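You operate a simulated robot arm through the tools that you are given. There is no shell and no other tool. Be economical: measure what you need, move in short steps, check, and stop when the job is done.

The job below is to be done with a simulated robot arm. You get a single attempt, and the scene is never put back.

## Task
Try coupler 25 on the test panel at 4 bar, then put it in the tray for its result.
Fine: lock it with the port lever; air knob back to zero and the panel vented before you free it.

The check looks at the end state, three seconds after you hand in, the way a careful person would. Anything else that was tipped, shoved, dropped, spilled or broken makes it a failure.

## Robot
A 7-joint arm with a two-finger parallel gripper, fixed in place. Base frame: the origin is at the foot of the arm, x ahead of it, y to its left, z up. Lengths are in mm, angles in rad, forces in N, time in s.
With the tool pointing down near the work surface it reaches from about 300 to 700 mm from the base axis. Its first joint turns from -1.152 to 1.152 rad. Payload 1.57 kg.
The TCP is the grasp point between the finger pads, 30 mm short of the fingertips. In the tool frame z runs along the fingers and y along their closing line. The gripper opens to 110 mm. The fingers are 24 mm wide and 12 mm thick; the gripper's body (48 by 112 mm) begins 78 mm behind the TCP.
Orientation is told as [roll, pitch, yaw] about the base's x, y, z axes, in that order, counted from this pose: with the fingers straight down and closing along the base's y, the tool's x points along the base's -x, its y along +y and its z along -z.

## Interface
- The arm moves only by the tool jog_arm. Its argument "plan" is a list of rows, each a list of 7 numbers: the shift along the base's x, y, z in mm, then the turn, a rotation vector about the base's x, y, z in rad, then the closure, from 0 (fully open) to 1 (shut). In form: [[tx, ty, tz, wx, wy, wz, hand], ...]. A call has 1 to 10 rows; each row shifts and turns the commanded pose from where the row before left it. Rows are played at 5 a second. More than 50 mm and 0.15 rad between two rows, or a gripper value outside its range, and nothing of the call is played. A pose out of reach is approached as far as the arm can. The call stops where the force on the tool passes 40 N (or 10 N more than at its start, if that is more) or the arm is blocked; 0.2 s more then pass. Each finger travels about 108 mm/s and halts on what it meets, pressing with about 42 N; the grip force reading is that of the motor and also rises with nothing between the fingers. The clock runs only during rows and for 0.2 s after the last one: add rows that do not move to give the fingers time. The reply holds the time, the measured pose of the TCP, the force on the tool along the base axes, the opening and the grip force, in the units named above and with some noise.
- Cameras (640 x 400 px; columns grow to the right, rows downward): "scene" is fixed at [157.4, -382.6, 1403.3]; the picture's right is [0.87, -0.48, 0.00], its down [-0.29, -0.53, -0.80] and it looks along [0.39, 0.70, -0.60] (base axes); focal length 227 px, centre (320, 200). "wrist" rides on the gripper at [-36, 0, -80] in the tool frame; the picture's right is [0.00, -1.00, 0.00], its down [0.97, 0.00, -0.24] and it looks along [0.24, 0.00, 0.97] (tool axes); focal length 218 px, centre (320, 200). There is no depth. A picture from a camera that has moved, and an enlarged one, comes with that camera's place and axes in the base frame and with its lens. The place of the scene camera against the robot may be out by one fixed shift of up to 12 mm in any direction.
- get_image(camera): a new picture of that camera. It takes no simulated time.
- zoom(camera, box): a new picture of the part [left, top, right, bottom] of that camera's present view, enlarged. It takes no simulated time.
- job_done(): hands the job in; it is judged then, once.

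Work in short steps. Places have to be worked out from the pictures, the camera data and where the tool is seen: move nearer, look again, correct. Check each grasp and each placing, and mend what went wrong. You have 120 turns and 68 pictures in all, those below and enlarged ones among them. Open the gripper and draw the arm clear of the work before you hand the job in, unless the task says otherwise; then end with one line.

The tools are called after "Call:" as name(argument=value, ...) on one line, values as JSON. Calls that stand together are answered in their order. jog_arm: Moves the arm, as the interface text tells. Its arguments: {"type":"object","properties":{"plan":{"type":"array","items":{"type":"array","items":{"type":"number"}}}},"required":["plan"]} The other tools are called the same way: get_image (camera) takes a picture; zoom (camera, box) takes an enlarged picture of a part of a camera's view; job_done () hands the job in.

At the start:

```text
time: 0.0
tcp_pos: [333.2, 183.8, 1254.7]
tcp_rot: [0.0, 0.001, 0.001]
ft_force: [0.6, -0.1, 0.0]
opening: 109.8
grip_force: 0.0
```

scene: 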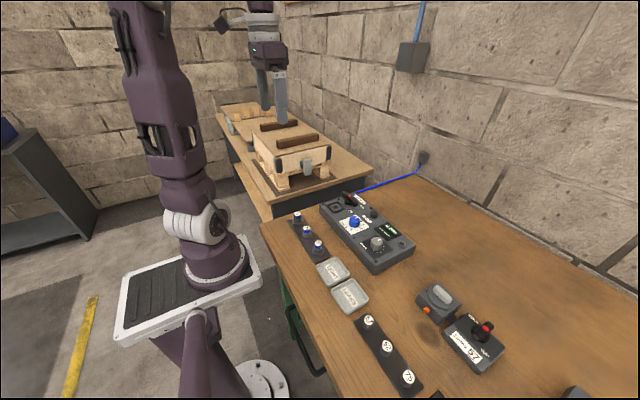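
wrist: 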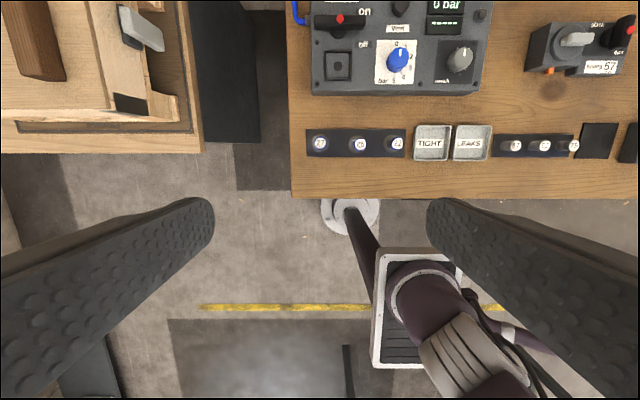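

I start with enlarged views of the panel and the racks to read labels and find the parts.

Call:
zoom(camera="wrist", box=[290, 0, 500, 131])

Call:
zoom(camera="wrist", box=[290, 90, 640, 200])

Call:
zoom(camera="scene", box=[270, 170, 430, 320])

```text
3.05 times, centred on (395, 66) of wrist
camera zoom: at [368.3, 183.1, 1333.5], right [0.0, -1.0, 0.0], down [-0.97, 0.0, 0.24], along [-0.24, 0.0, -0.97], focal length 665 px, centre (91, 610)
```

zoom: 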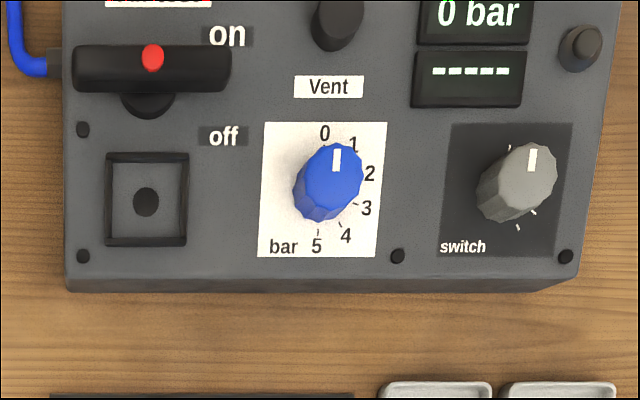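

```text
1.83 times, centred on (465, 145) of wrist
camera zoom: at [368.3, 183.1, 1333.5], right [0.0, -1.0, 0.0], down [-0.97, 0.0, 0.24], along [-0.24, 0.0, -0.97], focal length 399 px, centre (55, 301)
```

zoom: 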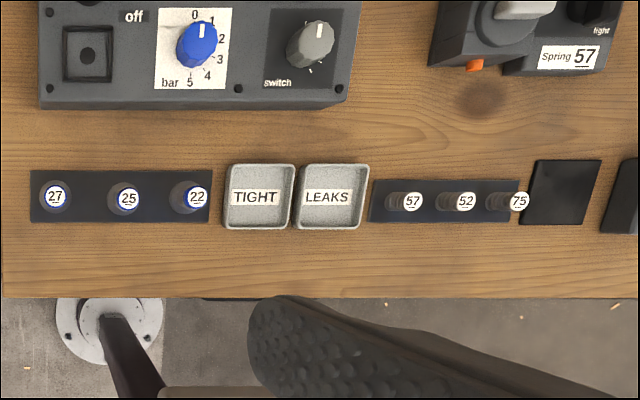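

```text
2.67 times, centred on (350, 245) of scene
camera zoom: at [157.4, -382.6, 1403.3], right [0.87, -0.48, 0.0], down [-0.29, -0.53, -0.8], along [0.39, 0.7, -0.6], focal length 606 px, centre (240, 80)
```

zoom: 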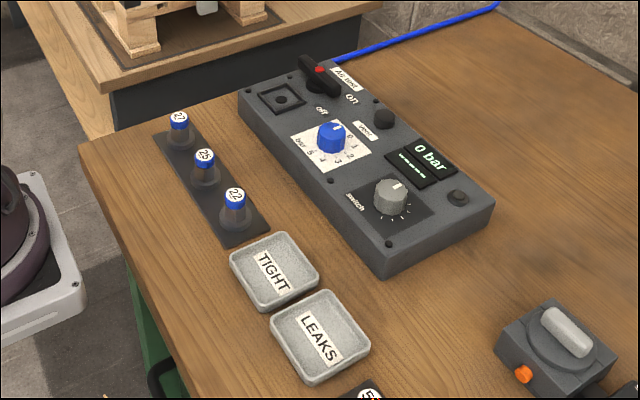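

The panel has an empty square port, a black bar with "on/off", a pressure knob, a vent button and a display. I move the wrist camera nearer, above the panel.

Call:
jog_arm(plan=[[28, -14, -28, 0, 0, 0, 0], [28, -14, -28, 0, 0, 0, 0], [28, -14, -28, 0, 0, 0, 0], [28, -14, -28, 0, 0, 0, 0], [28, -14, -28, 0, 0, 0, 0], [27, -14, -28, 0, 0, 0, 0], [0, 0, 0, 0, 0, 0, 0]])

Call:
get_image(camera="wrist")

```text
time: 1.6
tcp_pos: [502.4, 101.0, 1085.8]
tcp_rot: [0.0, 0.001, 0.0]
ft_force: [-0.1, -0.7, -0.6]
opening: 110.1
grip_force: 0.0
```

```text
62 pictures are left
camera wrist: at [536.2, 101.3, 1165.4], right [0.0, -1.0, 0.0], down [-0.97, 0.0, 0.24], along [-0.24, 0.0, -0.97], focal length 218 px, centre (320, 200)
```

wrist: 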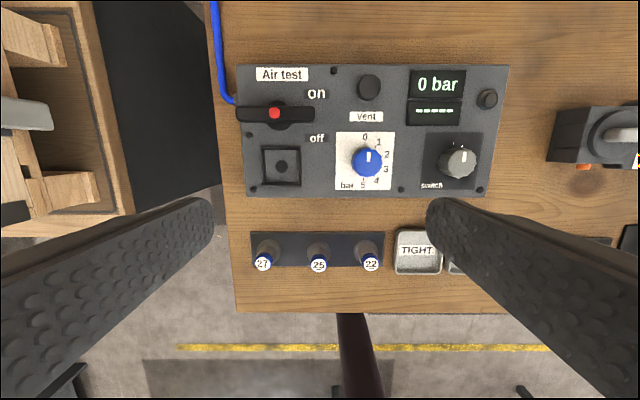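

Call:
zoom(camera="wrist", box=[225, 55, 385, 205])

Call:
zoom(camera="wrist", box=[330, 55, 520, 205])

Call:
zoom(camera="scene", box=[285, 185, 365, 265])

```text
2.67 times, centred on (305, 130) of wrist
camera zoom: at [536.2, 101.3, 1165.4], right [0.0, -1.0, 0.0], down [-0.97, 0.0, 0.24], along [-0.24, 0.0, -0.97], focal length 582 px, centre (360, 387)
```

zoom: 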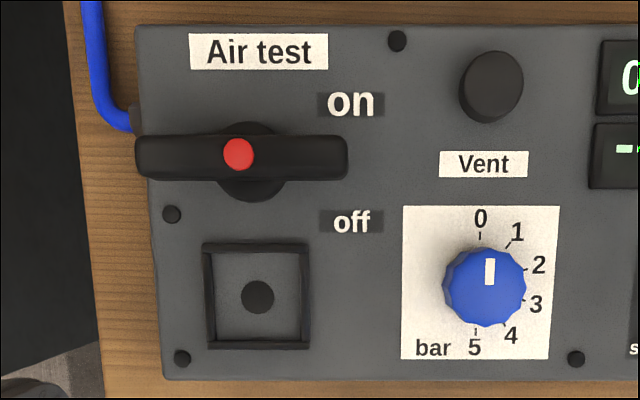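

```text
2.67 times, centred on (425, 130) of wrist
camera zoom: at [536.2, 101.3, 1165.4], right [0.0, -1.0, 0.0], down [-0.97, 0.0, 0.24], along [-0.24, 0.0, -0.97], focal length 582 px, centre (40, 387)
```

zoom: 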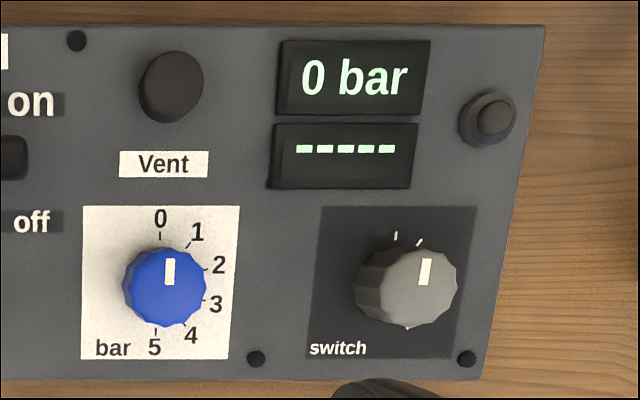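

```text
5.00 times, centred on (325, 225) of scene
camera zoom: at [157.4, -382.6, 1403.3], right [0.87, -0.48, 0.0], down [-0.29, -0.53, -0.8], along [0.39, 0.7, -0.6], focal length 1137 px, centre (295, 75)
```

zoom: 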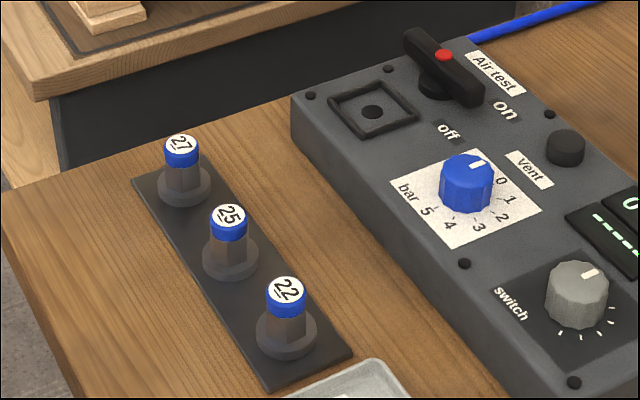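

I zoom on the lever from the scene camera, and on the similar device at right, to understand how it moves.

Call:
zoom(camera="scene", box=[330, 185, 370, 210])

Call:
zoom(camera="scene", box=[410, 275, 520, 380])

```text
16.00 times, centred on (350, 198) of scene
camera zoom: at [157.4, -382.6, 1403.3], right [0.87, -0.48, 0.0], down [-0.29, -0.53, -0.8], along [0.39, 0.7, -0.6], focal length 3638 px, centre (-160, 240)
```

zoom: 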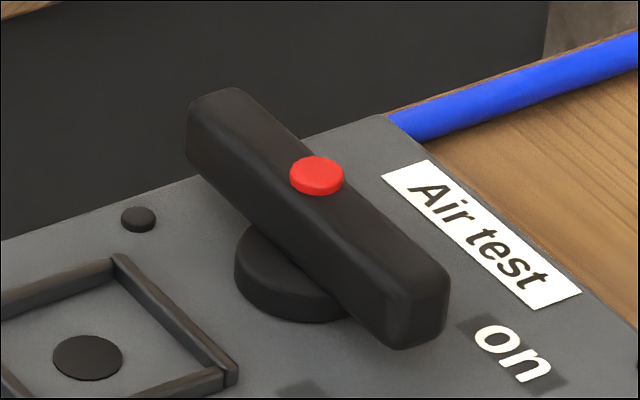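

```text
3.81 times, centred on (465, 328) of scene
camera zoom: at [157.4, -382.6, 1403.3], right [0.87, -0.48, 0.0], down [-0.29, -0.53, -0.8], along [0.39, 0.7, -0.6], focal length 866 px, centre (-232, -286)
```

zoom: 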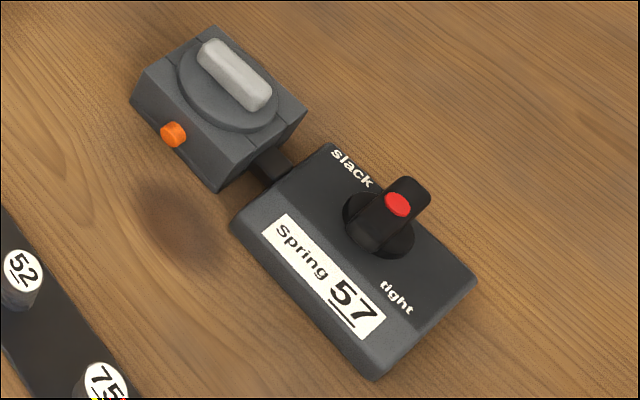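

The lever is a turn-handle: hub near (571,150), port centre near (511,150) with the panel top at about z=885, and knob near (518,45). Coupler 25's top is near (373,103,886). I move above it with the hand half closed so the fingers clear its neighbours.

Call:
jog_arm(plan=[[-33, 0.5, -15, 0, 0, 0, 0.5], [-33, 0.5, -20, 0, 0, 0, 0.5], [-33, 0.5, -25, 0, 0, 0, 0.5], [-31, 0.5, -26, 0, 0, 0, 0.5], [0, 0, -20, 0, 0, 0, 0.5], [0, 0, 0, 0, 0, 0, 0.5], [0, 0, 0, 0, 0, 0, 0.5]])

Call:
get_image(camera="wrist")

Call:
zoom(camera="scene", box=[260, 170, 380, 280])

```text
time: 3.2
tcp_pos: [371.8, 99.8, 978.8]
tcp_rot: [0.0, 0.001, 0.001]
ft_force: [0.1, 0.5, -0.4]
opening: 55.0
grip_force: 0.1
```

```text
56 pictures are left
camera wrist: at [405.9, 100.8, 1058.6], right [0.0, -1.0, 0.0], down [-0.97, 0.0, 0.24], along [-0.24, 0.0, -0.97], focal length 218 px, centre (320, 200)
```

wrist: 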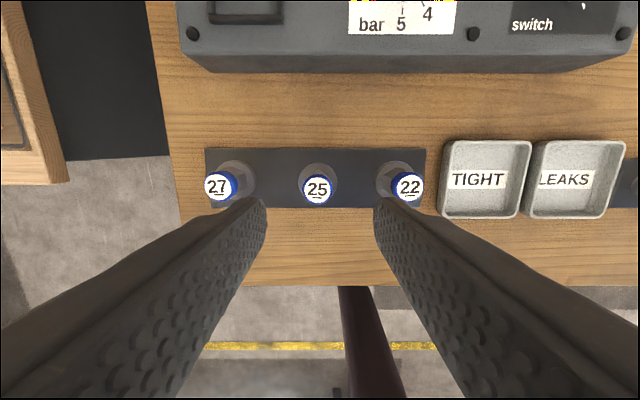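

```text
3.64 times, centred on (320, 225) of scene
camera zoom: at [157.4, -382.6, 1403.3], right [0.87, -0.48, 0.0], down [-0.29, -0.53, -0.8], along [0.39, 0.7, -0.6], focal length 827 px, centre (320, 109)
```

zoom: 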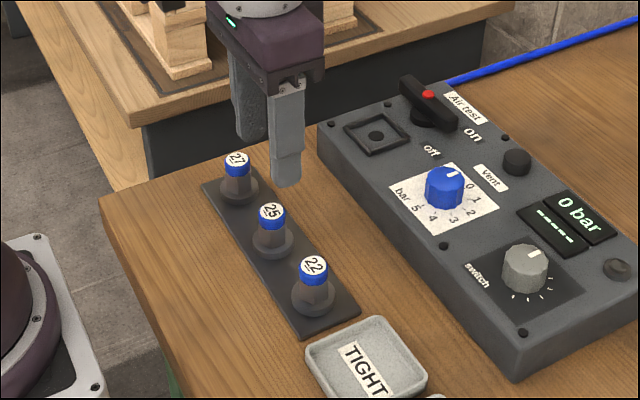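

Label 25 puts the coupler at (374,102.4). I descend to TCP z≈894, so the tips stay above the flange.

Call:
jog_arm(plan=[[2, 2, -25, 0, 0, 0, 0.5], [0, 0, -25, 0, 0, 0, 0.5], [0, 0, -20, 0, 0, 0, 0.5], [0, 0, -14, 0, 0, 0, 0.5], [0, 0, 0, 0, 0, 0, 0.5]])

Call:
get_image(camera="wrist")

Call:
zoom(camera="scene", box=[280, 190, 350, 260])

```text
time: 4.4
tcp_pos: [373.0, 102.1, 894.4]
tcp_rot: [0.0, 0.001, 0.003]
ft_force: [0.4, 0.8, 0.2]
opening: 55.2
grip_force: 0.1
```

```text
54 pictures are left
camera wrist: at [408.5, 102.3, 975.3], right [0.0, -1.0, 0.0], down [-0.97, 0.0, 0.24], along [-0.24, 0.0, -0.97], focal length 218 px, centre (320, 200)
```

wrist: 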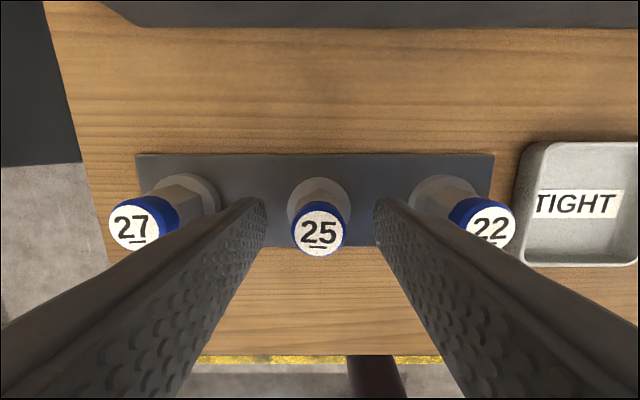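

```text
5.71 times, centred on (315, 225) of scene
camera zoom: at [157.4, -382.6, 1403.3], right [0.87, -0.48, 0.0], down [-0.29, -0.53, -0.8], along [0.39, 0.7, -0.6], focal length 1299 px, centre (349, 57)
```

zoom: 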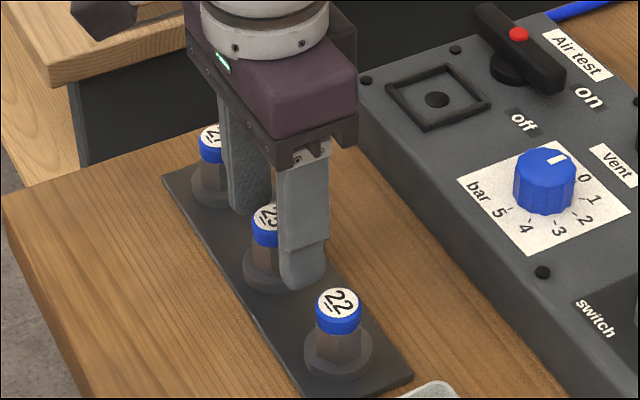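

The coupler is centred between the fingers and the tips sit just above the flange. I close.

Call:
jog_arm(plan=[[0, 0, 0, 0, 0, 0, 0.8], [0, 0, 0, 0, 0, 0, 0.85], [0, 0, 0, 0, 0, 0, 0.9], [0, 0, 0, 0, 0, 0, 0.9]])

```text
time: 5.4
tcp_pos: [371.9, 102.2, 896.7]
tcp_rot: [0.002, 0.001, 0.0]
ft_force: [-0.2, 0.3, 0.2]
opening: 24.9
grip_force: 36.4
```

The grip holds at 25 mm. I lift slowly and check.

Call:
jog_arm(plan=[[0, 0, 5, 0, 0, 0, 0.9], [0, 0, 10, 0, 0, 0, 0.9], [0, 0, 20, 0, 0, 0, 0.9], [0, 0, 35, 0, 0, 0, 0.9], [0, 0, 30, 0, 0, 0, 0.9], [0, 0, 0, 0, 0, 0, 0.9]])

Call:
zoom(camera="scene", box=[270, 160, 360, 250])

Call:
get_image(camera="wrist")

```text
time: 6.8
tcp_pos: [372.3, 103.4, 996.3]
tcp_rot: [0.0, 0.0, 0.0]
ft_force: [-0.7, -0.5, -0.5]
opening: 24.8
grip_force: 36.1
```

```text
4.44 times, centred on (315, 205) of scene
camera zoom: at [157.4, -382.6, 1403.3], right [0.87, -0.48, 0.0], down [-0.29, -0.53, -0.8], along [0.39, 0.7, -0.6], focal length 1011 px, centre (342, 178)
```

zoom: 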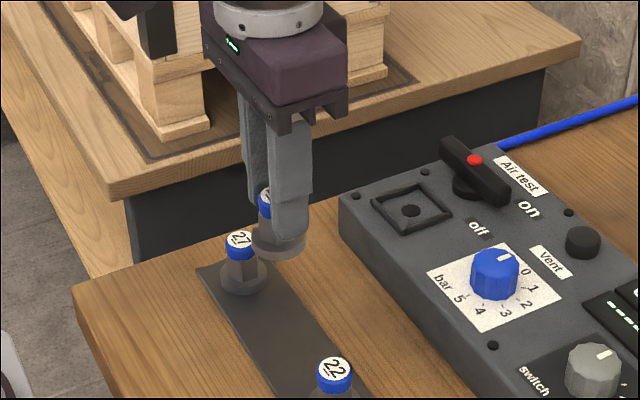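

```text
51 pictures are left
camera wrist: at [407.2, 102.8, 1075.2], right [0.0, -1.0, 0.0], down [-0.97, 0.0, 0.24], along [-0.24, 0.0, -0.97], focal length 218 px, centre (320, 200)
```

wrist: 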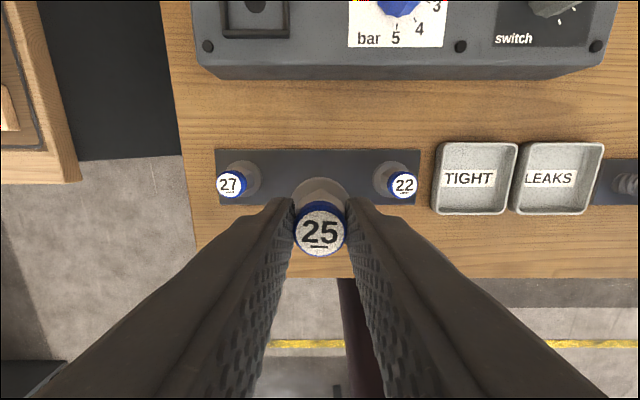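

Coupler 25 is held upright. I carry it over the port at (511.3,149.8).

Call:
jog_arm(plan=[[35, 12, 0, 0, 0, 0, 0.9], [35, 12, 0, 0, 0, 0, 0.9], [35, 12, 0, 0, 0, 0, 0.9], [34, 11, 0, 0, 0, 0, 0.9], [0, 0, -15, 0, 0, 0, 0.9], [0, 0, -15, 0, 0, 0, 0.9], [0, 0, 0, 0, 0, 0, 0.9]])

Call:
get_image(camera="wrist")

Call:
zoom(camera="scene", box=[310, 160, 390, 240])

```text
time: 8.4
tcp_pos: [510.9, 150.6, 963.6]
tcp_rot: [-0.001, -0.001, -0.002]
ft_force: [0.5, -0.1, -1.1]
opening: 24.9
grip_force: 36.4
```

```text
50 pictures are left
camera wrist: at [545.6, 150.1, 1044.7], right [0.0, -1.0, 0.0], down [-0.97, 0.0, 0.24], along [-0.24, 0.0, -0.97], focal length 218 px, centre (320, 200)
```

wrist: 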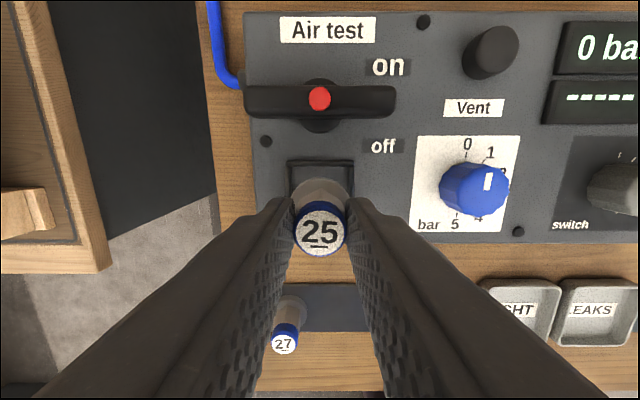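

```text
5.00 times, centred on (350, 200) of scene
camera zoom: at [157.4, -382.6, 1403.3], right [0.87, -0.48, 0.0], down [-0.29, -0.53, -0.8], along [0.39, 0.7, -0.6], focal length 1137 px, centre (170, 200)
```

zoom: 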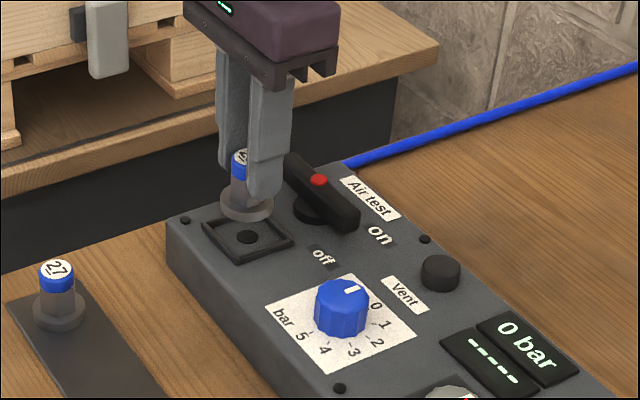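

Frame and coupler line up to about 1 mm (frame centre ≈ 510.8,149.5). I lower in steps to near the seat.

Call:
jog_arm(plan=[[0, -0.7, -10, 0, 0, 0, 0.9], [0, 0, -8, 0, 0, 0, 0.9], [0, 0, -5, 0, 0, 0, 0.9], [0, 0, 0, 0, 0, 0, 0.9]])

Call:
zoom(camera="scene", box=[325, 185, 365, 225])

Call:
zoom(camera="wrist", box=[240, 90, 400, 250])

```text
time: 9.4
tcp_pos: [510.5, 149.5, 942.5]
tcp_rot: [0.001, -0.001, 0.001]
ft_force: [0.0, -0.2, -1.4]
opening: 24.8
grip_force: 36.6
```

```text
10.00 times, centred on (345, 205) of scene
camera zoom: at [157.4, -382.6, 1403.3], right [0.87, -0.48, 0.0], down [-0.29, -0.53, -0.8], along [0.39, 0.7, -0.6], focal length 2274 px, centre (70, 150)
```

zoom: 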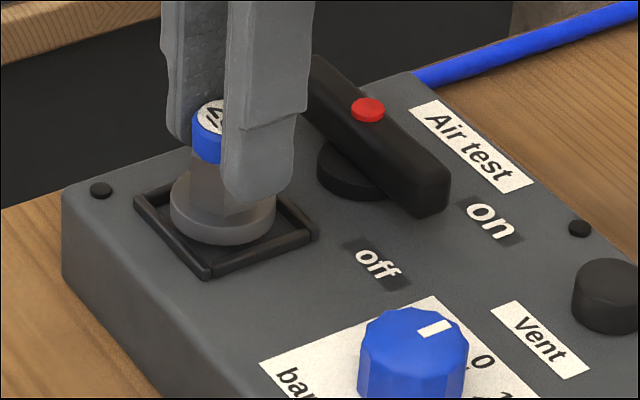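

```text
2.50 times, centred on (320, 170) of wrist
camera zoom: at [546.0, 149.6, 1022.2], right [0.0, -1.0, 0.0], down [-0.97, 0.0, 0.24], along [-0.24, 0.0, -0.97], focal length 546 px, centre (320, 275)
```

zoom: 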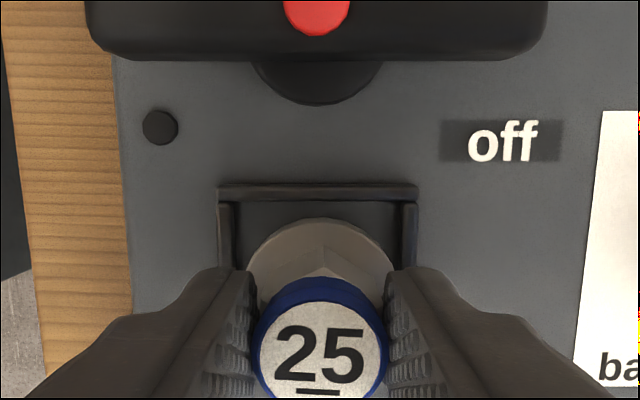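

It is well centred, about 10 mm above the seat. I lower in small steps to contact.

Call:
jog_arm(plan=[[0, 0.3, -4, 0, 0, 0, 0.9], [0, 0, -3, 0, 0, 0, 0.9], [0, 0, -2, 0, 0, 0, 0.9], [0, 0, -1.5, 0, 0, 0, 0.9], [0, 0, -1.5, 0, 0, 0, 0.9], [0, 0, 0, 0, 0, 0, 0.9]])

Call:
zoom(camera="scene", box=[325, 185, 365, 225])

```text
time: 10.8
tcp_pos: [513.0, 149.9, 931.8]
tcp_rot: [0.002, -0.004, 0.0]
ft_force: [3.0, 0.0, 26.7]
opening: 24.9
grip_force: 36.3
```

```text
10.00 times, centred on (345, 205) of scene
camera zoom: at [157.0, -382.7, 1403.3], right [0.87, -0.48, 0.0], down [-0.29, -0.53, -0.8], along [0.39, 0.7, -0.6], focal length 2274 px, centre (70, 150)
```

zoom: 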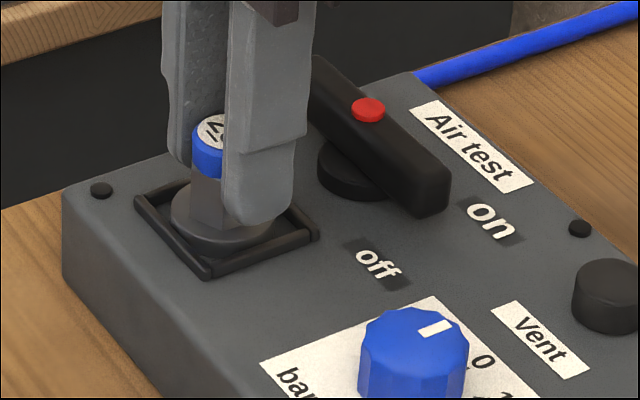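

It is seated: 27 N upward at the expected height, flange inside the frame. I relax the push, release and rise.

Call:
jog_arm(plan=[[0, 0, 1, 0, 0, 0, 0.9], [0, 0, 0, 0, 0, 0, 0.6], [0, 0, 0, 0, 0, 0, 0.5], [0, 0, 0, 0, 0, 0, 0.5], [0, 0, 20, 0, 0, 0, 0.5], [0, 0, 30, 0, 0, 0, 0.5], [0, 0, 30, 0, 0, 0, 0.5], [0, 0, 0, 0, 0, 0, 0.5]])

Call:
get_image(camera="wrist")

```text
time: 12.6
tcp_pos: [510.1, 150.3, 1012.6]
tcp_rot: [0.001, 0.0, 0.002]
ft_force: [0.3, 0.3, 0.3]
opening: 55.0
grip_force: 0.1
```

```text
45 pictures are left
camera wrist: at [545.2, 151.0, 1092.3], right [0.0, -1.0, 0.0], down [-0.97, 0.0, 0.24], along [-0.24, 0.0, -0.97], focal length 218 px, centre (320, 200)
```

wrist: 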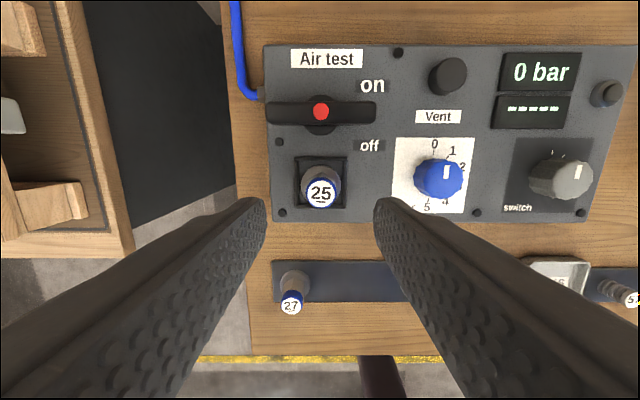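

The coupler is seated upright in the port. Next is the lever at (571,150): I turn the hand -90° so the fingers straddle the bar, staying high.

Call:
jog_arm(plan=[[6, 0, 0, 0, 0, -0.1428, 0.5], [6, 0, 0, 0, 0, -0.1428, 0.5], [6, 0, 0, 0, 0, -0.1428, 0.5], [6, 0, 0, 0, 0, -0.1428, 0.55], [6, 0, 0, 0, 0, -0.1428, 0.55], [6, 0, 0, 0, 0, -0.1428, 0.55], [6, 0, 0, 0, 0, -0.1428, 0.6], [6, 0, 0, 0, 0, -0.1428, 0.6], [6, 0, 0, 0, 0, -0.1428, 0.6], [6, 0, 0, 0, 0, -0.1428, 0.6]])

Call:
jog_arm(plan=[[0, 0, 0, 0, 0, -0.1428, 0.6], [0, 0, -20, 0, 0, 0, 0.6], [0, 0, -20, 0, 0, 0, 0.6], [0, 0, 0, 0, 0, 0, 0.6]])

Call:
get_image(camera="wrist")

Call:
zoom(camera="scene", box=[310, 160, 390, 240])

```text
time: 14.8
tcp_pos: [571.5, 150.4, 1012.7]
tcp_rot: [-0.001, -0.003, -1.428]
ft_force: [-0.3, -0.3, -0.4]
opening: 43.9
grip_force: 0.1
```

```text
time: 15.8
tcp_pos: [572.5, 150.5, 971.0]
tcp_rot: [-0.002, -0.001, -1.57]
ft_force: [0.3, -0.1, 0.3]
opening: 43.9
grip_force: 0.0
```

```text
44 pictures are left
camera wrist: at [571.0, 113.3, 1051.4], right [-1.0, 0.0, 0.0], down [0.0, 0.97, 0.24], along [0.0, 0.24, -0.97], focal length 218 px, centre (320, 200)
```

wrist: 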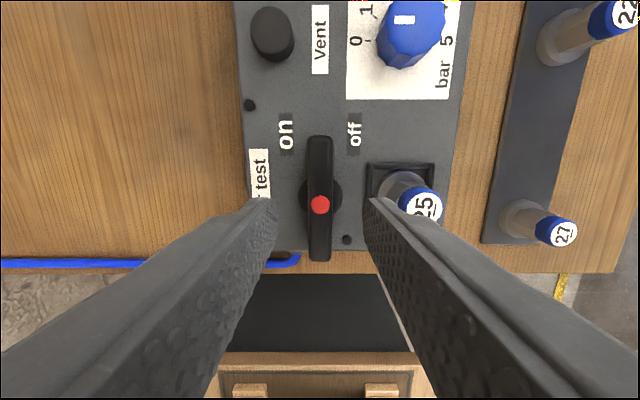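

```text
5.00 times, centred on (350, 200) of scene
camera zoom: at [157.4, -382.6, 1403.3], right [0.87, -0.48, 0.0], down [-0.29, -0.53, -0.8], along [0.39, 0.7, -0.6], focal length 1137 px, centre (170, 200)
```

zoom: 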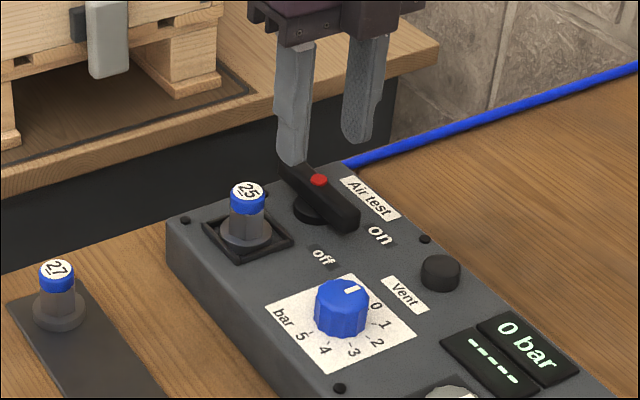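

The bar is centred between the fingers at x=571. I go down so the tips reach about z=902 on the bar's sides, then close.

Call:
jog_arm(plan=[[0, 0, -15, 0, 0, 0, 0.6], [0, 0, -15, 0, 0, 0, 0.6], [0, 0, -9, 0, 0, 0, 0.6], [0, 0, 0, 0, 0, 0, 0.6], [0, 0, 0, 0, 0, 0, 0.8], [0, 0, 0, 0, 0, 0, 0.9], [0, 0, 0, 0, 0, 0, 0.9]])

Call:
zoom(camera="scene", box=[325, 175, 375, 225])

```text
time: 17.4
tcp_pos: [572.0, 150.4, 932.9]
tcp_rot: [0.001, 0.0, -1.569]
ft_force: [1.7, -0.7, -3.7]
opening: 17.0
grip_force: 32.1
```

```text
8.00 times, centred on (350, 200) of scene
camera zoom: at [157.5, -382.6, 1403.3], right [0.87, -0.48, 0.0], down [-0.29, -0.53, -0.8], along [0.39, 0.7, -0.6], focal length 1819 px, centre (80, 200)
```

zoom: 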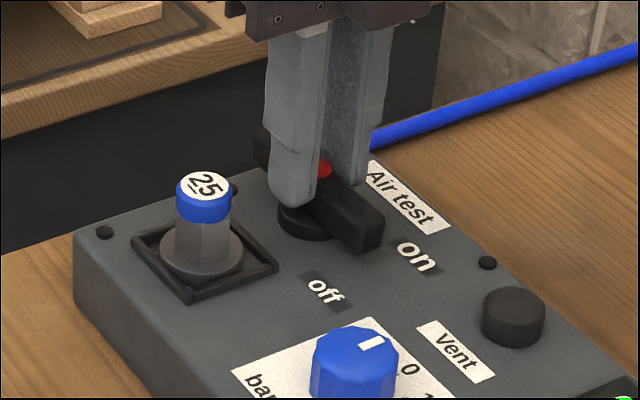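

The bar is gripped at 17 mm. I try a small turn (+0.25 rad, towards "on") and see whether it follows.

Call:
jog_arm(plan=[[0, 0, 0, 0, 0, 0.08, 0.9], [0, 0, 0, 0, 0, 0.08, 0.9], [0, 0, 0, 0, 0, 0.09, 0.9], [0, 0, 0, 0, 0, 0, 0.9]])

Call:
zoom(camera="scene", box=[325, 175, 375, 225])

```text
time: 18.4
tcp_pos: [573.3, 150.0, 932.2]
tcp_rot: [-0.001, 0.0, -1.319]
ft_force: [1.3, -1.3, -4.8]
opening: 22.9
grip_force: 35.5
```

```text
8.00 times, centred on (350, 200) of scene
camera zoom: at [157.5, -382.6, 1403.3], right [0.87, -0.48, 0.0], down [-0.29, -0.53, -0.8], along [0.39, 0.7, -0.6], focal length 1819 px, centre (80, 200)
```

zoom: 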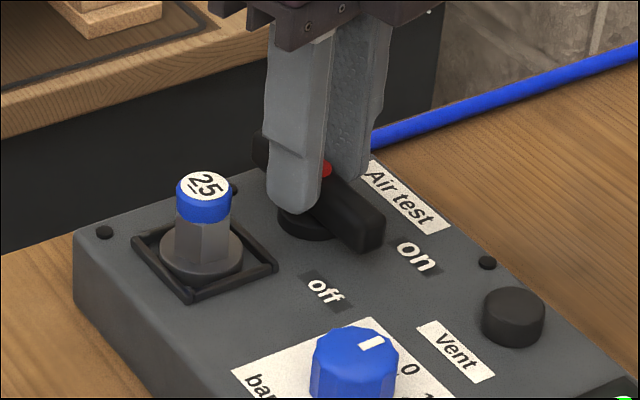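

The bar stayed and the fingers were forced apart (22.9 mm), so it does not turn that way. I return and try the other direction by a small amount.

Call:
jog_arm(plan=[[0, 0, 0, 0, 0, -0.09, 0.9], [0, 0, 0, 0, 0, -0.08, 0.9], [0, 0, 0, 0, 0, -0.08, 0.9], [0, 0, 0, 0, 0, 0, 0.9], [0, 0, 0, 0, 0, -0.07, 0.9], [0, 0, 0, 0, 0, -0.07, 0.9], [0, 0, 0, 0, 0, -0.06, 0.9], [0, 0, 0, 0, 0, 0, 0.9]])

Call:
zoom(camera="scene", box=[325, 175, 375, 225])

```text
time: 20.2
tcp_pos: [572.8, 149.9, 933.2]
tcp_rot: [0.0, 0.0, -1.771]
ft_force: [8.1, 2.7, -11.1]
opening: 16.7
grip_force: 31.8
```

```text
8.00 times, centred on (350, 200) of scene
camera zoom: at [157.8, -382.4, 1403.3], right [0.87, -0.48, 0.0], down [-0.29, -0.53, -0.8], along [0.39, 0.7, -0.6], focal length 1819 px, centre (80, 200)
```

zoom: 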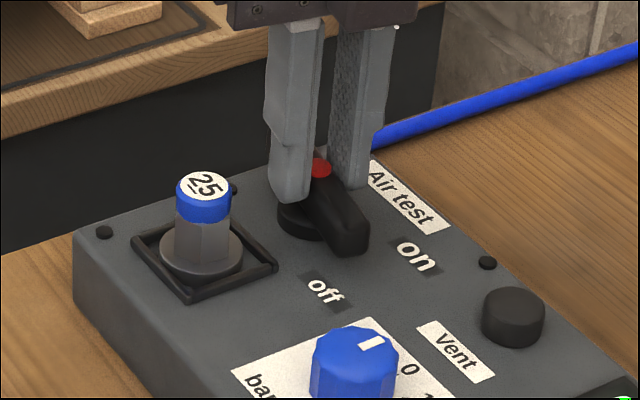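

The lever follows the hand clockwise. I keep turning it and watch the measured yaw for limits.

Call:
jog_arm(plan=[[0, 0, 0, 0, 0, -0.1, 0.9], [0, 0, 0, 0, 0, -0.1, 0.9], [0, 0, 0, 0, 0, -0.1, 0.9], [0, 0, 0, 0, 0, -0.1, 0.9], [0, 0, 0, 0, 0, -0.1, 0.9], [0, 0, 0, 0, 0, 0, 0.9]])

```text
time: 21.6
tcp_pos: [570.9, 149.4, 932.7]
tcp_rot: [-0.001, 0.001, -2.269]
ft_force: [12.9, 5.6, -15.9]
opening: 16.8
grip_force: 31.8
```

Call:
zoom(camera="scene", box=[325, 175, 375, 225])

Call:
jog_arm(plan=[[0, 0, 0, 0, 0, -0.1, 0.9], [0, 0, 0, 0, 0, -0.1, 0.9], [0, 0, 0, 0, 0, 0, 0.9]])

```text
8.00 times, centred on (350, 200) of scene
camera zoom: at [158.0, -382.4, 1403.3], right [0.87, -0.48, 0.0], down [-0.29, -0.53, -0.8], along [0.39, 0.7, -0.6], focal length 1819 px, centre (80, 200)
```

zoom: 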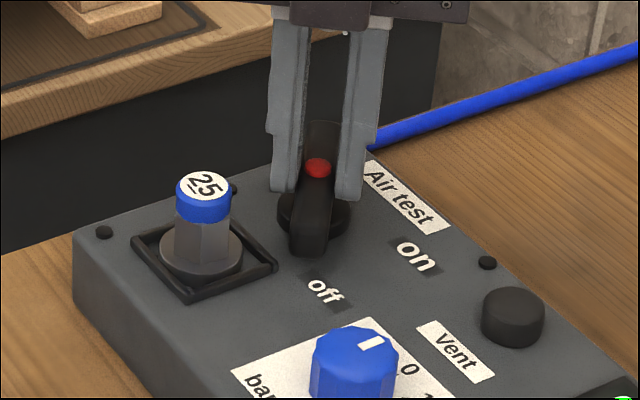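

```text
time: 22.4
tcp_pos: [571.6, 150.3, 933.3]
tcp_rot: [-0.001, 0.0, -2.471]
ft_force: [11.5, 4.9, -17.7]
opening: 16.9
grip_force: 32.3
```

Still following. I continue towards the quarter turn.

Call:
jog_arm(plan=[[0, 0, 0, 0, 0, -0.1, 0.9], [0, 0, 0, 0, 0, -0.1, 0.9], [0, 0, 0, 0, 0, -0.1, 0.9], [0, 0, 0, 0, 0, 0, 0.9]])

Call:
jog_arm(plan=[[0, 0, 0, 0, 0, -0.1, 0.9], [0, 0, 0, 0, 0, -0.1, 0.9], [0, 0, 0, 0, 0, -0.1, 0.9], [0, 0, 0, 0, 0, -0.06, 0.9], [0, 0, 0, 0, 0, 0, 0.9]])

Call:
zoom(camera="scene", box=[325, 175, 425, 265])

```text
time: 23.4
tcp_pos: [571.3, 149.9, 931.3]
tcp_rot: [0.0, 0.0, -2.771]
ft_force: [14.6, 10.1, -14.4]
opening: 17.1
grip_force: 32.1
```

```text
time: 24.6
tcp_pos: [570.6, 149.6, 932.8]
tcp_rot: [0.0, -0.002, -3.129]
ft_force: [3.0, 15.2, 4.4]
opening: 17.0
grip_force: 32.1
```

```text
4.44 times, centred on (375, 220) of scene
camera zoom: at [157.4, -382.2, 1403.4], right [0.87, -0.48, 0.0], down [-0.29, -0.53, -0.8], along [0.39, 0.7, -0.6], focal length 1011 px, centre (76, 111)
```

zoom: 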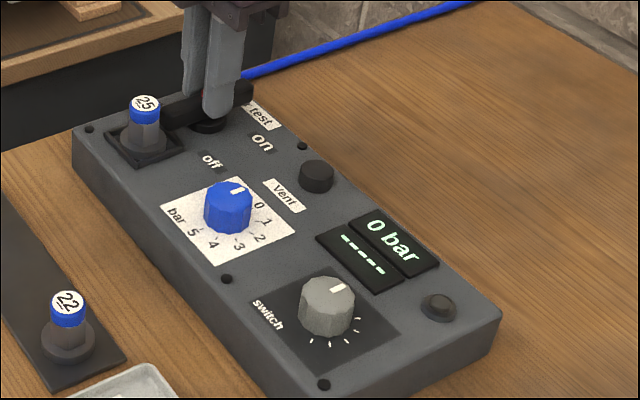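

The bar lies along x, reaching over the coupler's flange. I test gently for the end stop.

Call:
jog_arm(plan=[[0, 0, 0, 0, 0, -0.06, 0.9], [0, 0, 0, 0, 0, -0.06, 0.9], [0, 0, 0, 0, 0, 0, 0.9]])

Call:
zoom(camera="scene", box=[325, 180, 375, 220])

```text
time: 25.4
tcp_pos: [570.8, 149.8, 932.4]
tcp_rot: [0.0, -0.003, 3.032]
ft_force: [-2.8, 12.8, 7.2]
opening: 19.1
grip_force: 32.5
```

```text
10.00 times, centred on (350, 200) of scene
camera zoom: at [157.2, -382.3, 1403.4], right [0.87, -0.48, 0.0], down [-0.29, -0.53, -0.8], along [0.39, 0.7, -0.6], focal length 2274 px, centre (20, 200)
```

zoom: 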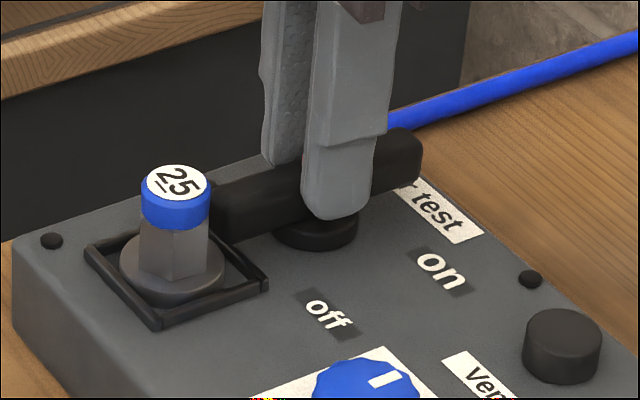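

The fingers were forced to 19 mm, so that is the end stop and the lever is locked. I back off, open, rise, and unwind the hand towards the knob at (518,45).

Call:
jog_arm(plan=[[0, 0, 0, 0, 0, 0.1, 0.9], [0, 0, 0, 0, 0, 0, 0.7], [0, 0, 0, 0, 0, 0, 0.55], [0, 0, 0, 0, 0, 0, 0.5], [0, 0, 25, 0, 0, 0, 0.5], [0, 0, 35, 0, 0, 0.1, 0.5], [0, 0, 20, 0, 0, 0.15, 0.5], [-5, -10, 0, 0, 0, 0.15, 0.5], [-5, -10, 0, 0, 0, 0.15, 0.5], [-5, -10, 0, 0, 0, 0.15, 0.5]])

Call:
jog_arm(plan=[[-5, -10, 0, 0, 0, 0.15, 0.5], [-5, -10, 0, 0, 0, 0.15, 0.5], [-5, -10, 0, 0, 0, 0.15, 0.5], [-5, -10, 0, 0, 0, 0.15, 0.5], [-5, -10, 0, 0, 0, 0.15, 0.5], [-5, -10, 0, 0, 0, 0.15, 0.5], [-5, -10, 0, 0, 0, 0.15, 0.5], [-3, -5, 0, 0, 0, 0.15, 0.5], [0, 0, 0, 0, 0, 0.15, 0.5], [0, 0, 0, 0, 0, 0.15, 0.5]])

Call:
jog_arm(plan=[[0, 0, 0, 0, 0, 0.15, 0.5], [0, 0, 0, 0, 0, 0.15, 0.5], [0, 0, 0, 0, 0, 0.15, 0.5], [0, 0, 0, 0, 0, 0.15, 0.5], [0, 0, 0, 0, 0, 0, 0.5]])

Call:
get_image(camera="wrist")

```text
time: 27.6
tcp_pos: [555.7, 117.5, 1012.6]
tcp_rot: [-0.001, 0.0, -2.447]
ft_force: [-0.6, 0.6, 0.9]
opening: 55.2
grip_force: 0.1
```

```text
time: 29.8
tcp_pos: [518.7, 44.5, 1012.5]
tcp_rot: [-0.001, 0.001, -0.949]
ft_force: [0.0, -0.2, 0.3]
opening: 55.1
grip_force: 0.1
```

```text
time: 31.0
tcp_pos: [517.1, 45.1, 1012.7]
tcp_rot: [-0.001, -0.001, -0.351]
ft_force: [0.7, -0.6, 0.1]
opening: 55.1
grip_force: 0.1
```

```text
36 pictures are left
camera wrist: at [551.1, 32.4, 1092.4], right [-0.34, -0.94, 0.0], down [-0.91, 0.33, 0.24], along [-0.23, 0.08, -0.97], focal length 218 px, centre (320, 200)
```

wrist: 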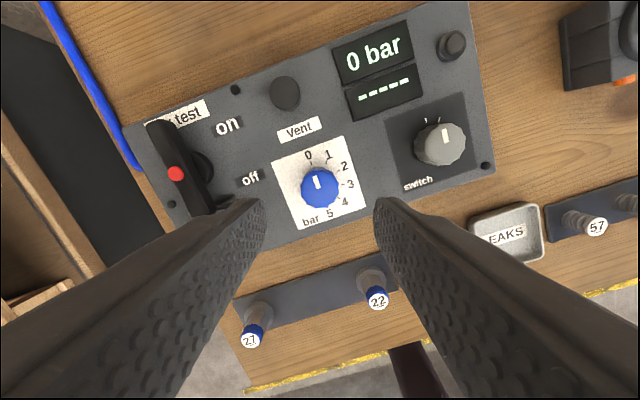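

The knob centre is near (518,43.5), and its pointer is at 0. I descend around it and grip.

Call:
jog_arm(plan=[[0.5, -1.2, -30, 0, 0, 0, 0.5], [0, 0, -30, 0, 0, 0, 0.5], [0, 0, -20, 0, 0, 0, 0.5], [0, 0, -8, 0, 0, 0, 0.5], [0, 0, 0, 0, 0, 0, 0.65], [0, 0, 0, 0, 0, 0, 0.8], [0, 0, 0, 0, 0, 0, 0.8], [0, 0, 0, 0, 0, 0, 0.8]])

Call:
zoom(camera="scene", box=[340, 190, 420, 260])

```text
time: 32.8
tcp_pos: [520.1, 44.6, 924.9]
tcp_rot: [0.001, 0.0, -0.351]
ft_force: [5.2, 11.5, -9.6]
opening: 33.4
grip_force: 41.1
```

```text
5.71 times, centred on (380, 225) of scene
camera zoom: at [157.7, -382.2, 1403.4], right [0.87, -0.48, 0.0], down [-0.29, -0.53, -0.8], along [0.39, 0.7, -0.6], focal length 1299 px, centre (-23, 57)
```

zoom: 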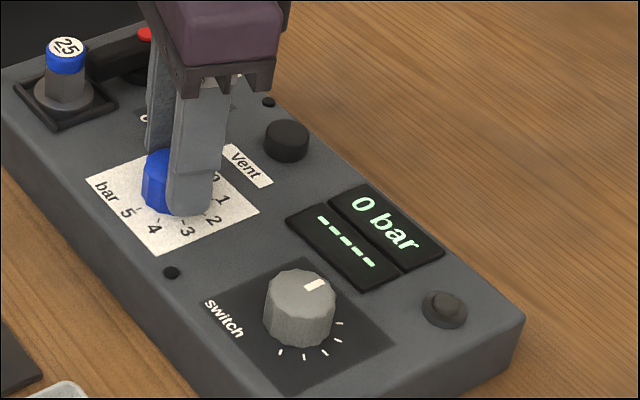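

Gripped at 33 mm with a slight +y side load, so I ease about 1 mm in +y and turn clockwise about 0.9 rad, then read the display.

Call:
jog_arm(plan=[[0.3, 1.0, 0, 0, 0, 0, 0.8], [0, 0, 0, 0, 0, -0.13, 0.8], [0, 0, 0, 0, 0, -0.13, 0.8], [0, 0, 0, 0, 0, -0.13, 0.8], [0, 0, 0, 0, 0, -0.13, 0.8], [0, 0, 0, 0, 0, -0.13, 0.8], [0, 0, 0, 0, 0, -0.13, 0.8], [0, 0, 0, 0, 0, -0.13, 0.8], [0, 0, 0, 0, 0, 0, 0.8]])

Call:
zoom(camera="scene", box=[340, 190, 420, 260])

```text
time: 34.8
tcp_pos: [518.6, 43.9, 924.5]
tcp_rot: [-0.004, 0.0, -1.264]
ft_force: [-9.6, -5.7, -7.6]
opening: 33.8
grip_force: 41.8
```

```text
5.71 times, centred on (380, 225) of scene
camera zoom: at [157.3, -382.7, 1403.3], right [0.87, -0.48, 0.0], down [-0.29, -0.53, -0.8], along [0.39, 0.7, -0.6], focal length 1299 px, centre (-23, 57)
```

zoom: 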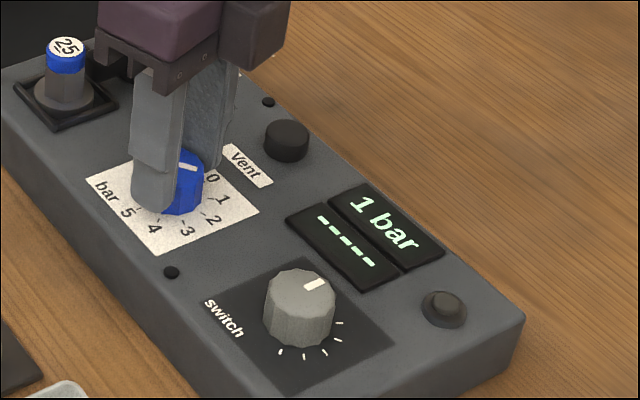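

The display shows 1 bar. I continue clockwise in steps towards 4.

Call:
jog_arm(plan=[[0, 0, 0, 0, 0, -0.13, 0.8], [0, 0, 0, 0, 0, -0.13, 0.8], [0, 0, 0, 0, 0, -0.13, 0.8], [0, 0, 0, 0, 0, -0.13, 0.8], [0, 0, 0, 0, 0, -0.13, 0.8], [0, 0, 0, 0, 0, -0.13, 0.8], [0, 0, 0, 0, 0, -0.13, 0.8], [0, 0, 0, 0, 0, -0.13, 0.8], [0, 0, 0, 0, 0, -0.13, 0.8], [0, 0, 0, 0, 0, -0.13, 0.8]])

Call:
zoom(camera="scene", box=[340, 190, 420, 260])

```text
time: 37.0
tcp_pos: [519.8, 45.0, 924.4]
tcp_rot: [-0.004, -0.003, -2.564]
ft_force: [-25.2, 7.5, -19.2]
opening: 33.2
grip_force: 41.4
```

```text
5.71 times, centred on (380, 225) of scene
camera zoom: at [157.1, -382.4, 1403.4], right [0.87, -0.48, 0.0], down [-0.29, -0.53, -0.8], along [0.39, 0.7, -0.6], focal length 1299 px, centre (-23, 57)
```

zoom: 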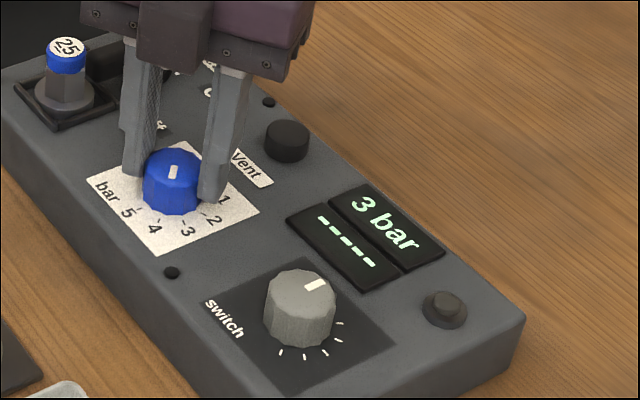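

At 3 bar with a -x side load; I ease -0.8 mm in x and turn 0.3 rad more.

Call:
jog_arm(plan=[[-0.8, 0, 0, 0, 0, 0, 0.8], [0, 0, 0, 0, 0, -0.1, 0.8], [0, 0, 0, 0, 0, -0.1, 0.8], [0, 0, 0, 0, 0, -0.1, 0.8], [0, 0, 0, 0, 0, 0, 0.8], [0, 0, 0, 0, 0, 0, 0.8], [0, 0, 0, 0, 0, 0, 0.8]])

Call:
zoom(camera="scene", box=[340, 190, 420, 260])

```text
time: 38.6
tcp_pos: [518.7, 45.9, 924.9]
tcp_rot: [-0.002, -0.003, -2.86]
ft_force: [-17.4, 20.1, -10.8]
opening: 33.2
grip_force: 40.9
```

```text
5.71 times, centred on (380, 225) of scene
camera zoom: at [157.1, -382.1, 1403.5], right [0.87, -0.48, 0.0], down [-0.29, -0.53, -0.8], along [0.39, 0.7, -0.6], focal length 1299 px, centre (-23, 57)
```

zoom: 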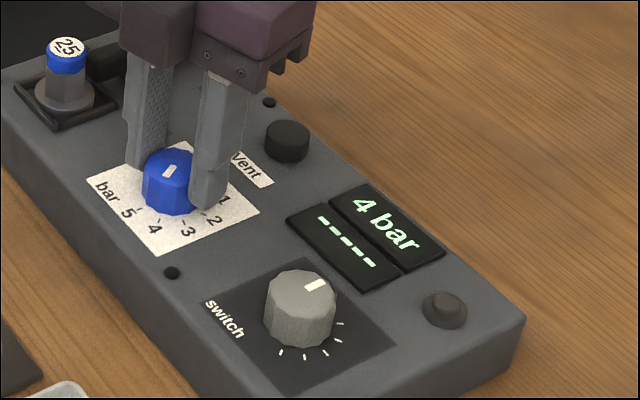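

4 bar is set. I wait some seconds for the result line.

Call:
jog_arm(plan=[[0, 0.8, 0, 0, 0, 0, 0.8], [0, 0, 0, 0, 0, 0, 0.8], [0, 0, 0, 0, 0, 0, 0.8], [0, 0, 0, 0, 0, 0, 0.8], [0, 0, 0, 0, 0, 0, 0.8], [0, 0, 0, 0, 0, 0, 0.8], [0, 0, 0, 0, 0, 0, 0.8], [0, 0, 0, 0, 0, 0, 0.8], [0, 0, 0, 0, 0, 0, 0.8], [0, 0, 0, 0, 0, 0, 0.8]])

Call:
jog_arm(plan=[[0, 0, 0, 0, 0, 0, 0.8], [0, 0, 0, 0, 0, 0, 0.8], [0, 0, 0, 0, 0, 0, 0.8], [0, 0, 0, 0, 0, 0, 0.8], [0, 0, 0, 0, 0, 0, 0.8], [0, 0, 0, 0, 0, 0, 0.8], [0, 0, 0, 0, 0, 0, 0.8], [0, 0, 0, 0, 0, 0, 0.8], [0, 0, 0, 0, 0, 0, 0.8], [0, 0, 0, 0, 0, 0, 0.8]])

Call:
zoom(camera="scene", box=[340, 190, 420, 260])

```text
time: 40.8
tcp_pos: [519.1, 45.7, 924.6]
tcp_rot: [-0.001, -0.002, -2.86]
ft_force: [-12.5, 20.3, -14.0]
opening: 33.2
grip_force: 41.0
```

```text
time: 43.0
tcp_pos: [520.4, 46.2, 925.0]
tcp_rot: [-0.001, -0.002, -2.861]
ft_force: [-11.7, 21.3, -12.6]
opening: 33.4
grip_force: 41.5
```

```text
5.71 times, centred on (380, 225) of scene
camera zoom: at [157.3, -382.0, 1403.5], right [0.87, -0.48, 0.0], down [-0.29, -0.53, -0.8], along [0.39, 0.7, -0.6], focal length 1299 px, centre (-23, 57)
```

zoom: 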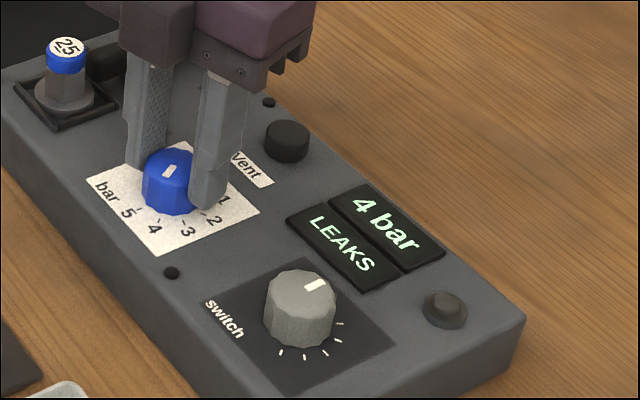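

Result: LEAKS. I turn the knob back counter-clockwise by the same 2.51 rad.

Call:
jog_arm(plan=[[0, 0, 0, 0, 0, 0.1255, 0.8], [0, 0, 0, 0, 0, 0.1255, 0.8], [0, 0, 0, 0, 0, 0.1255, 0.8], [0, 0, 0, 0, 0, 0.1255, 0.8], [0, 0, 0, 0, 0, 0.1255, 0.8], [0, 0, 0, 0, 0, 0.1255, 0.8], [0, 0, 0, 0, 0, 0.1255, 0.8], [0, 0, 0, 0, 0, 0.1255, 0.8], [0, 0, 0, 0, 0, 0.1255, 0.8], [0, 0, 0, 0, 0, 0.1255, 0.8]])

Call:
jog_arm(plan=[[0, 0, 0, 0, 0, 0.1255, 0.8], [0, 0, 0, 0, 0, 0.1255, 0.8], [0, 0, 0, 0, 0, 0.1255, 0.8], [0, 0, 0, 0, 0, 0.1255, 0.8], [0, 0, 0, 0, 0, 0.1255, 0.8], [0, 0, 0, 0, 0, 0.1255, 0.8], [0, 0, 0, 0, 0, 0.1255, 0.8], [0, 0, 0, 0, 0, 0.1255, 0.8], [0, 0, 0, 0, 0, 0.1255, 0.8], [0, 0, 0, 0, 0, 0.1255, 0.8]])

Call:
zoom(camera="scene", box=[340, 190, 420, 260])

```text
time: 45.2
tcp_pos: [518.5, 45.5, 925.4]
tcp_rot: [-0.002, 0.001, -1.605]
ft_force: [-11.8, 20.2, -8.6]
opening: 33.0
grip_force: 41.5
```

```text
time: 47.4
tcp_pos: [518.5, 46.7, 925.3]
tcp_rot: [-0.001, 0.004, -0.352]
ft_force: [-24.6, 17.8, 0.4]
opening: 33.2
grip_force: 41.2
```

```text
5.71 times, centred on (380, 225) of scene
camera zoom: at [156.8, -382.2, 1403.5], right [0.87, -0.48, 0.0], down [-0.29, -0.53, -0.8], along [0.39, 0.7, -0.6], focal length 1299 px, centre (-23, 57)
```

zoom: 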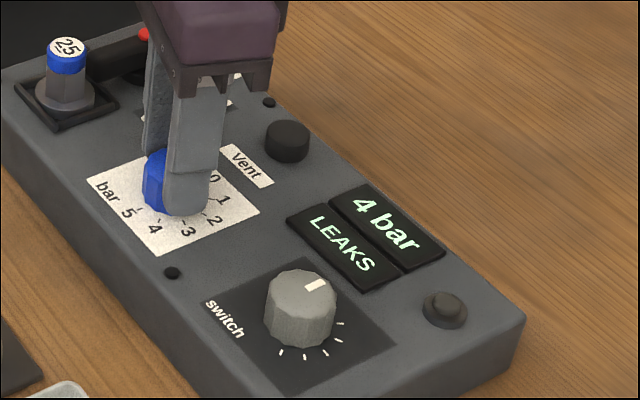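

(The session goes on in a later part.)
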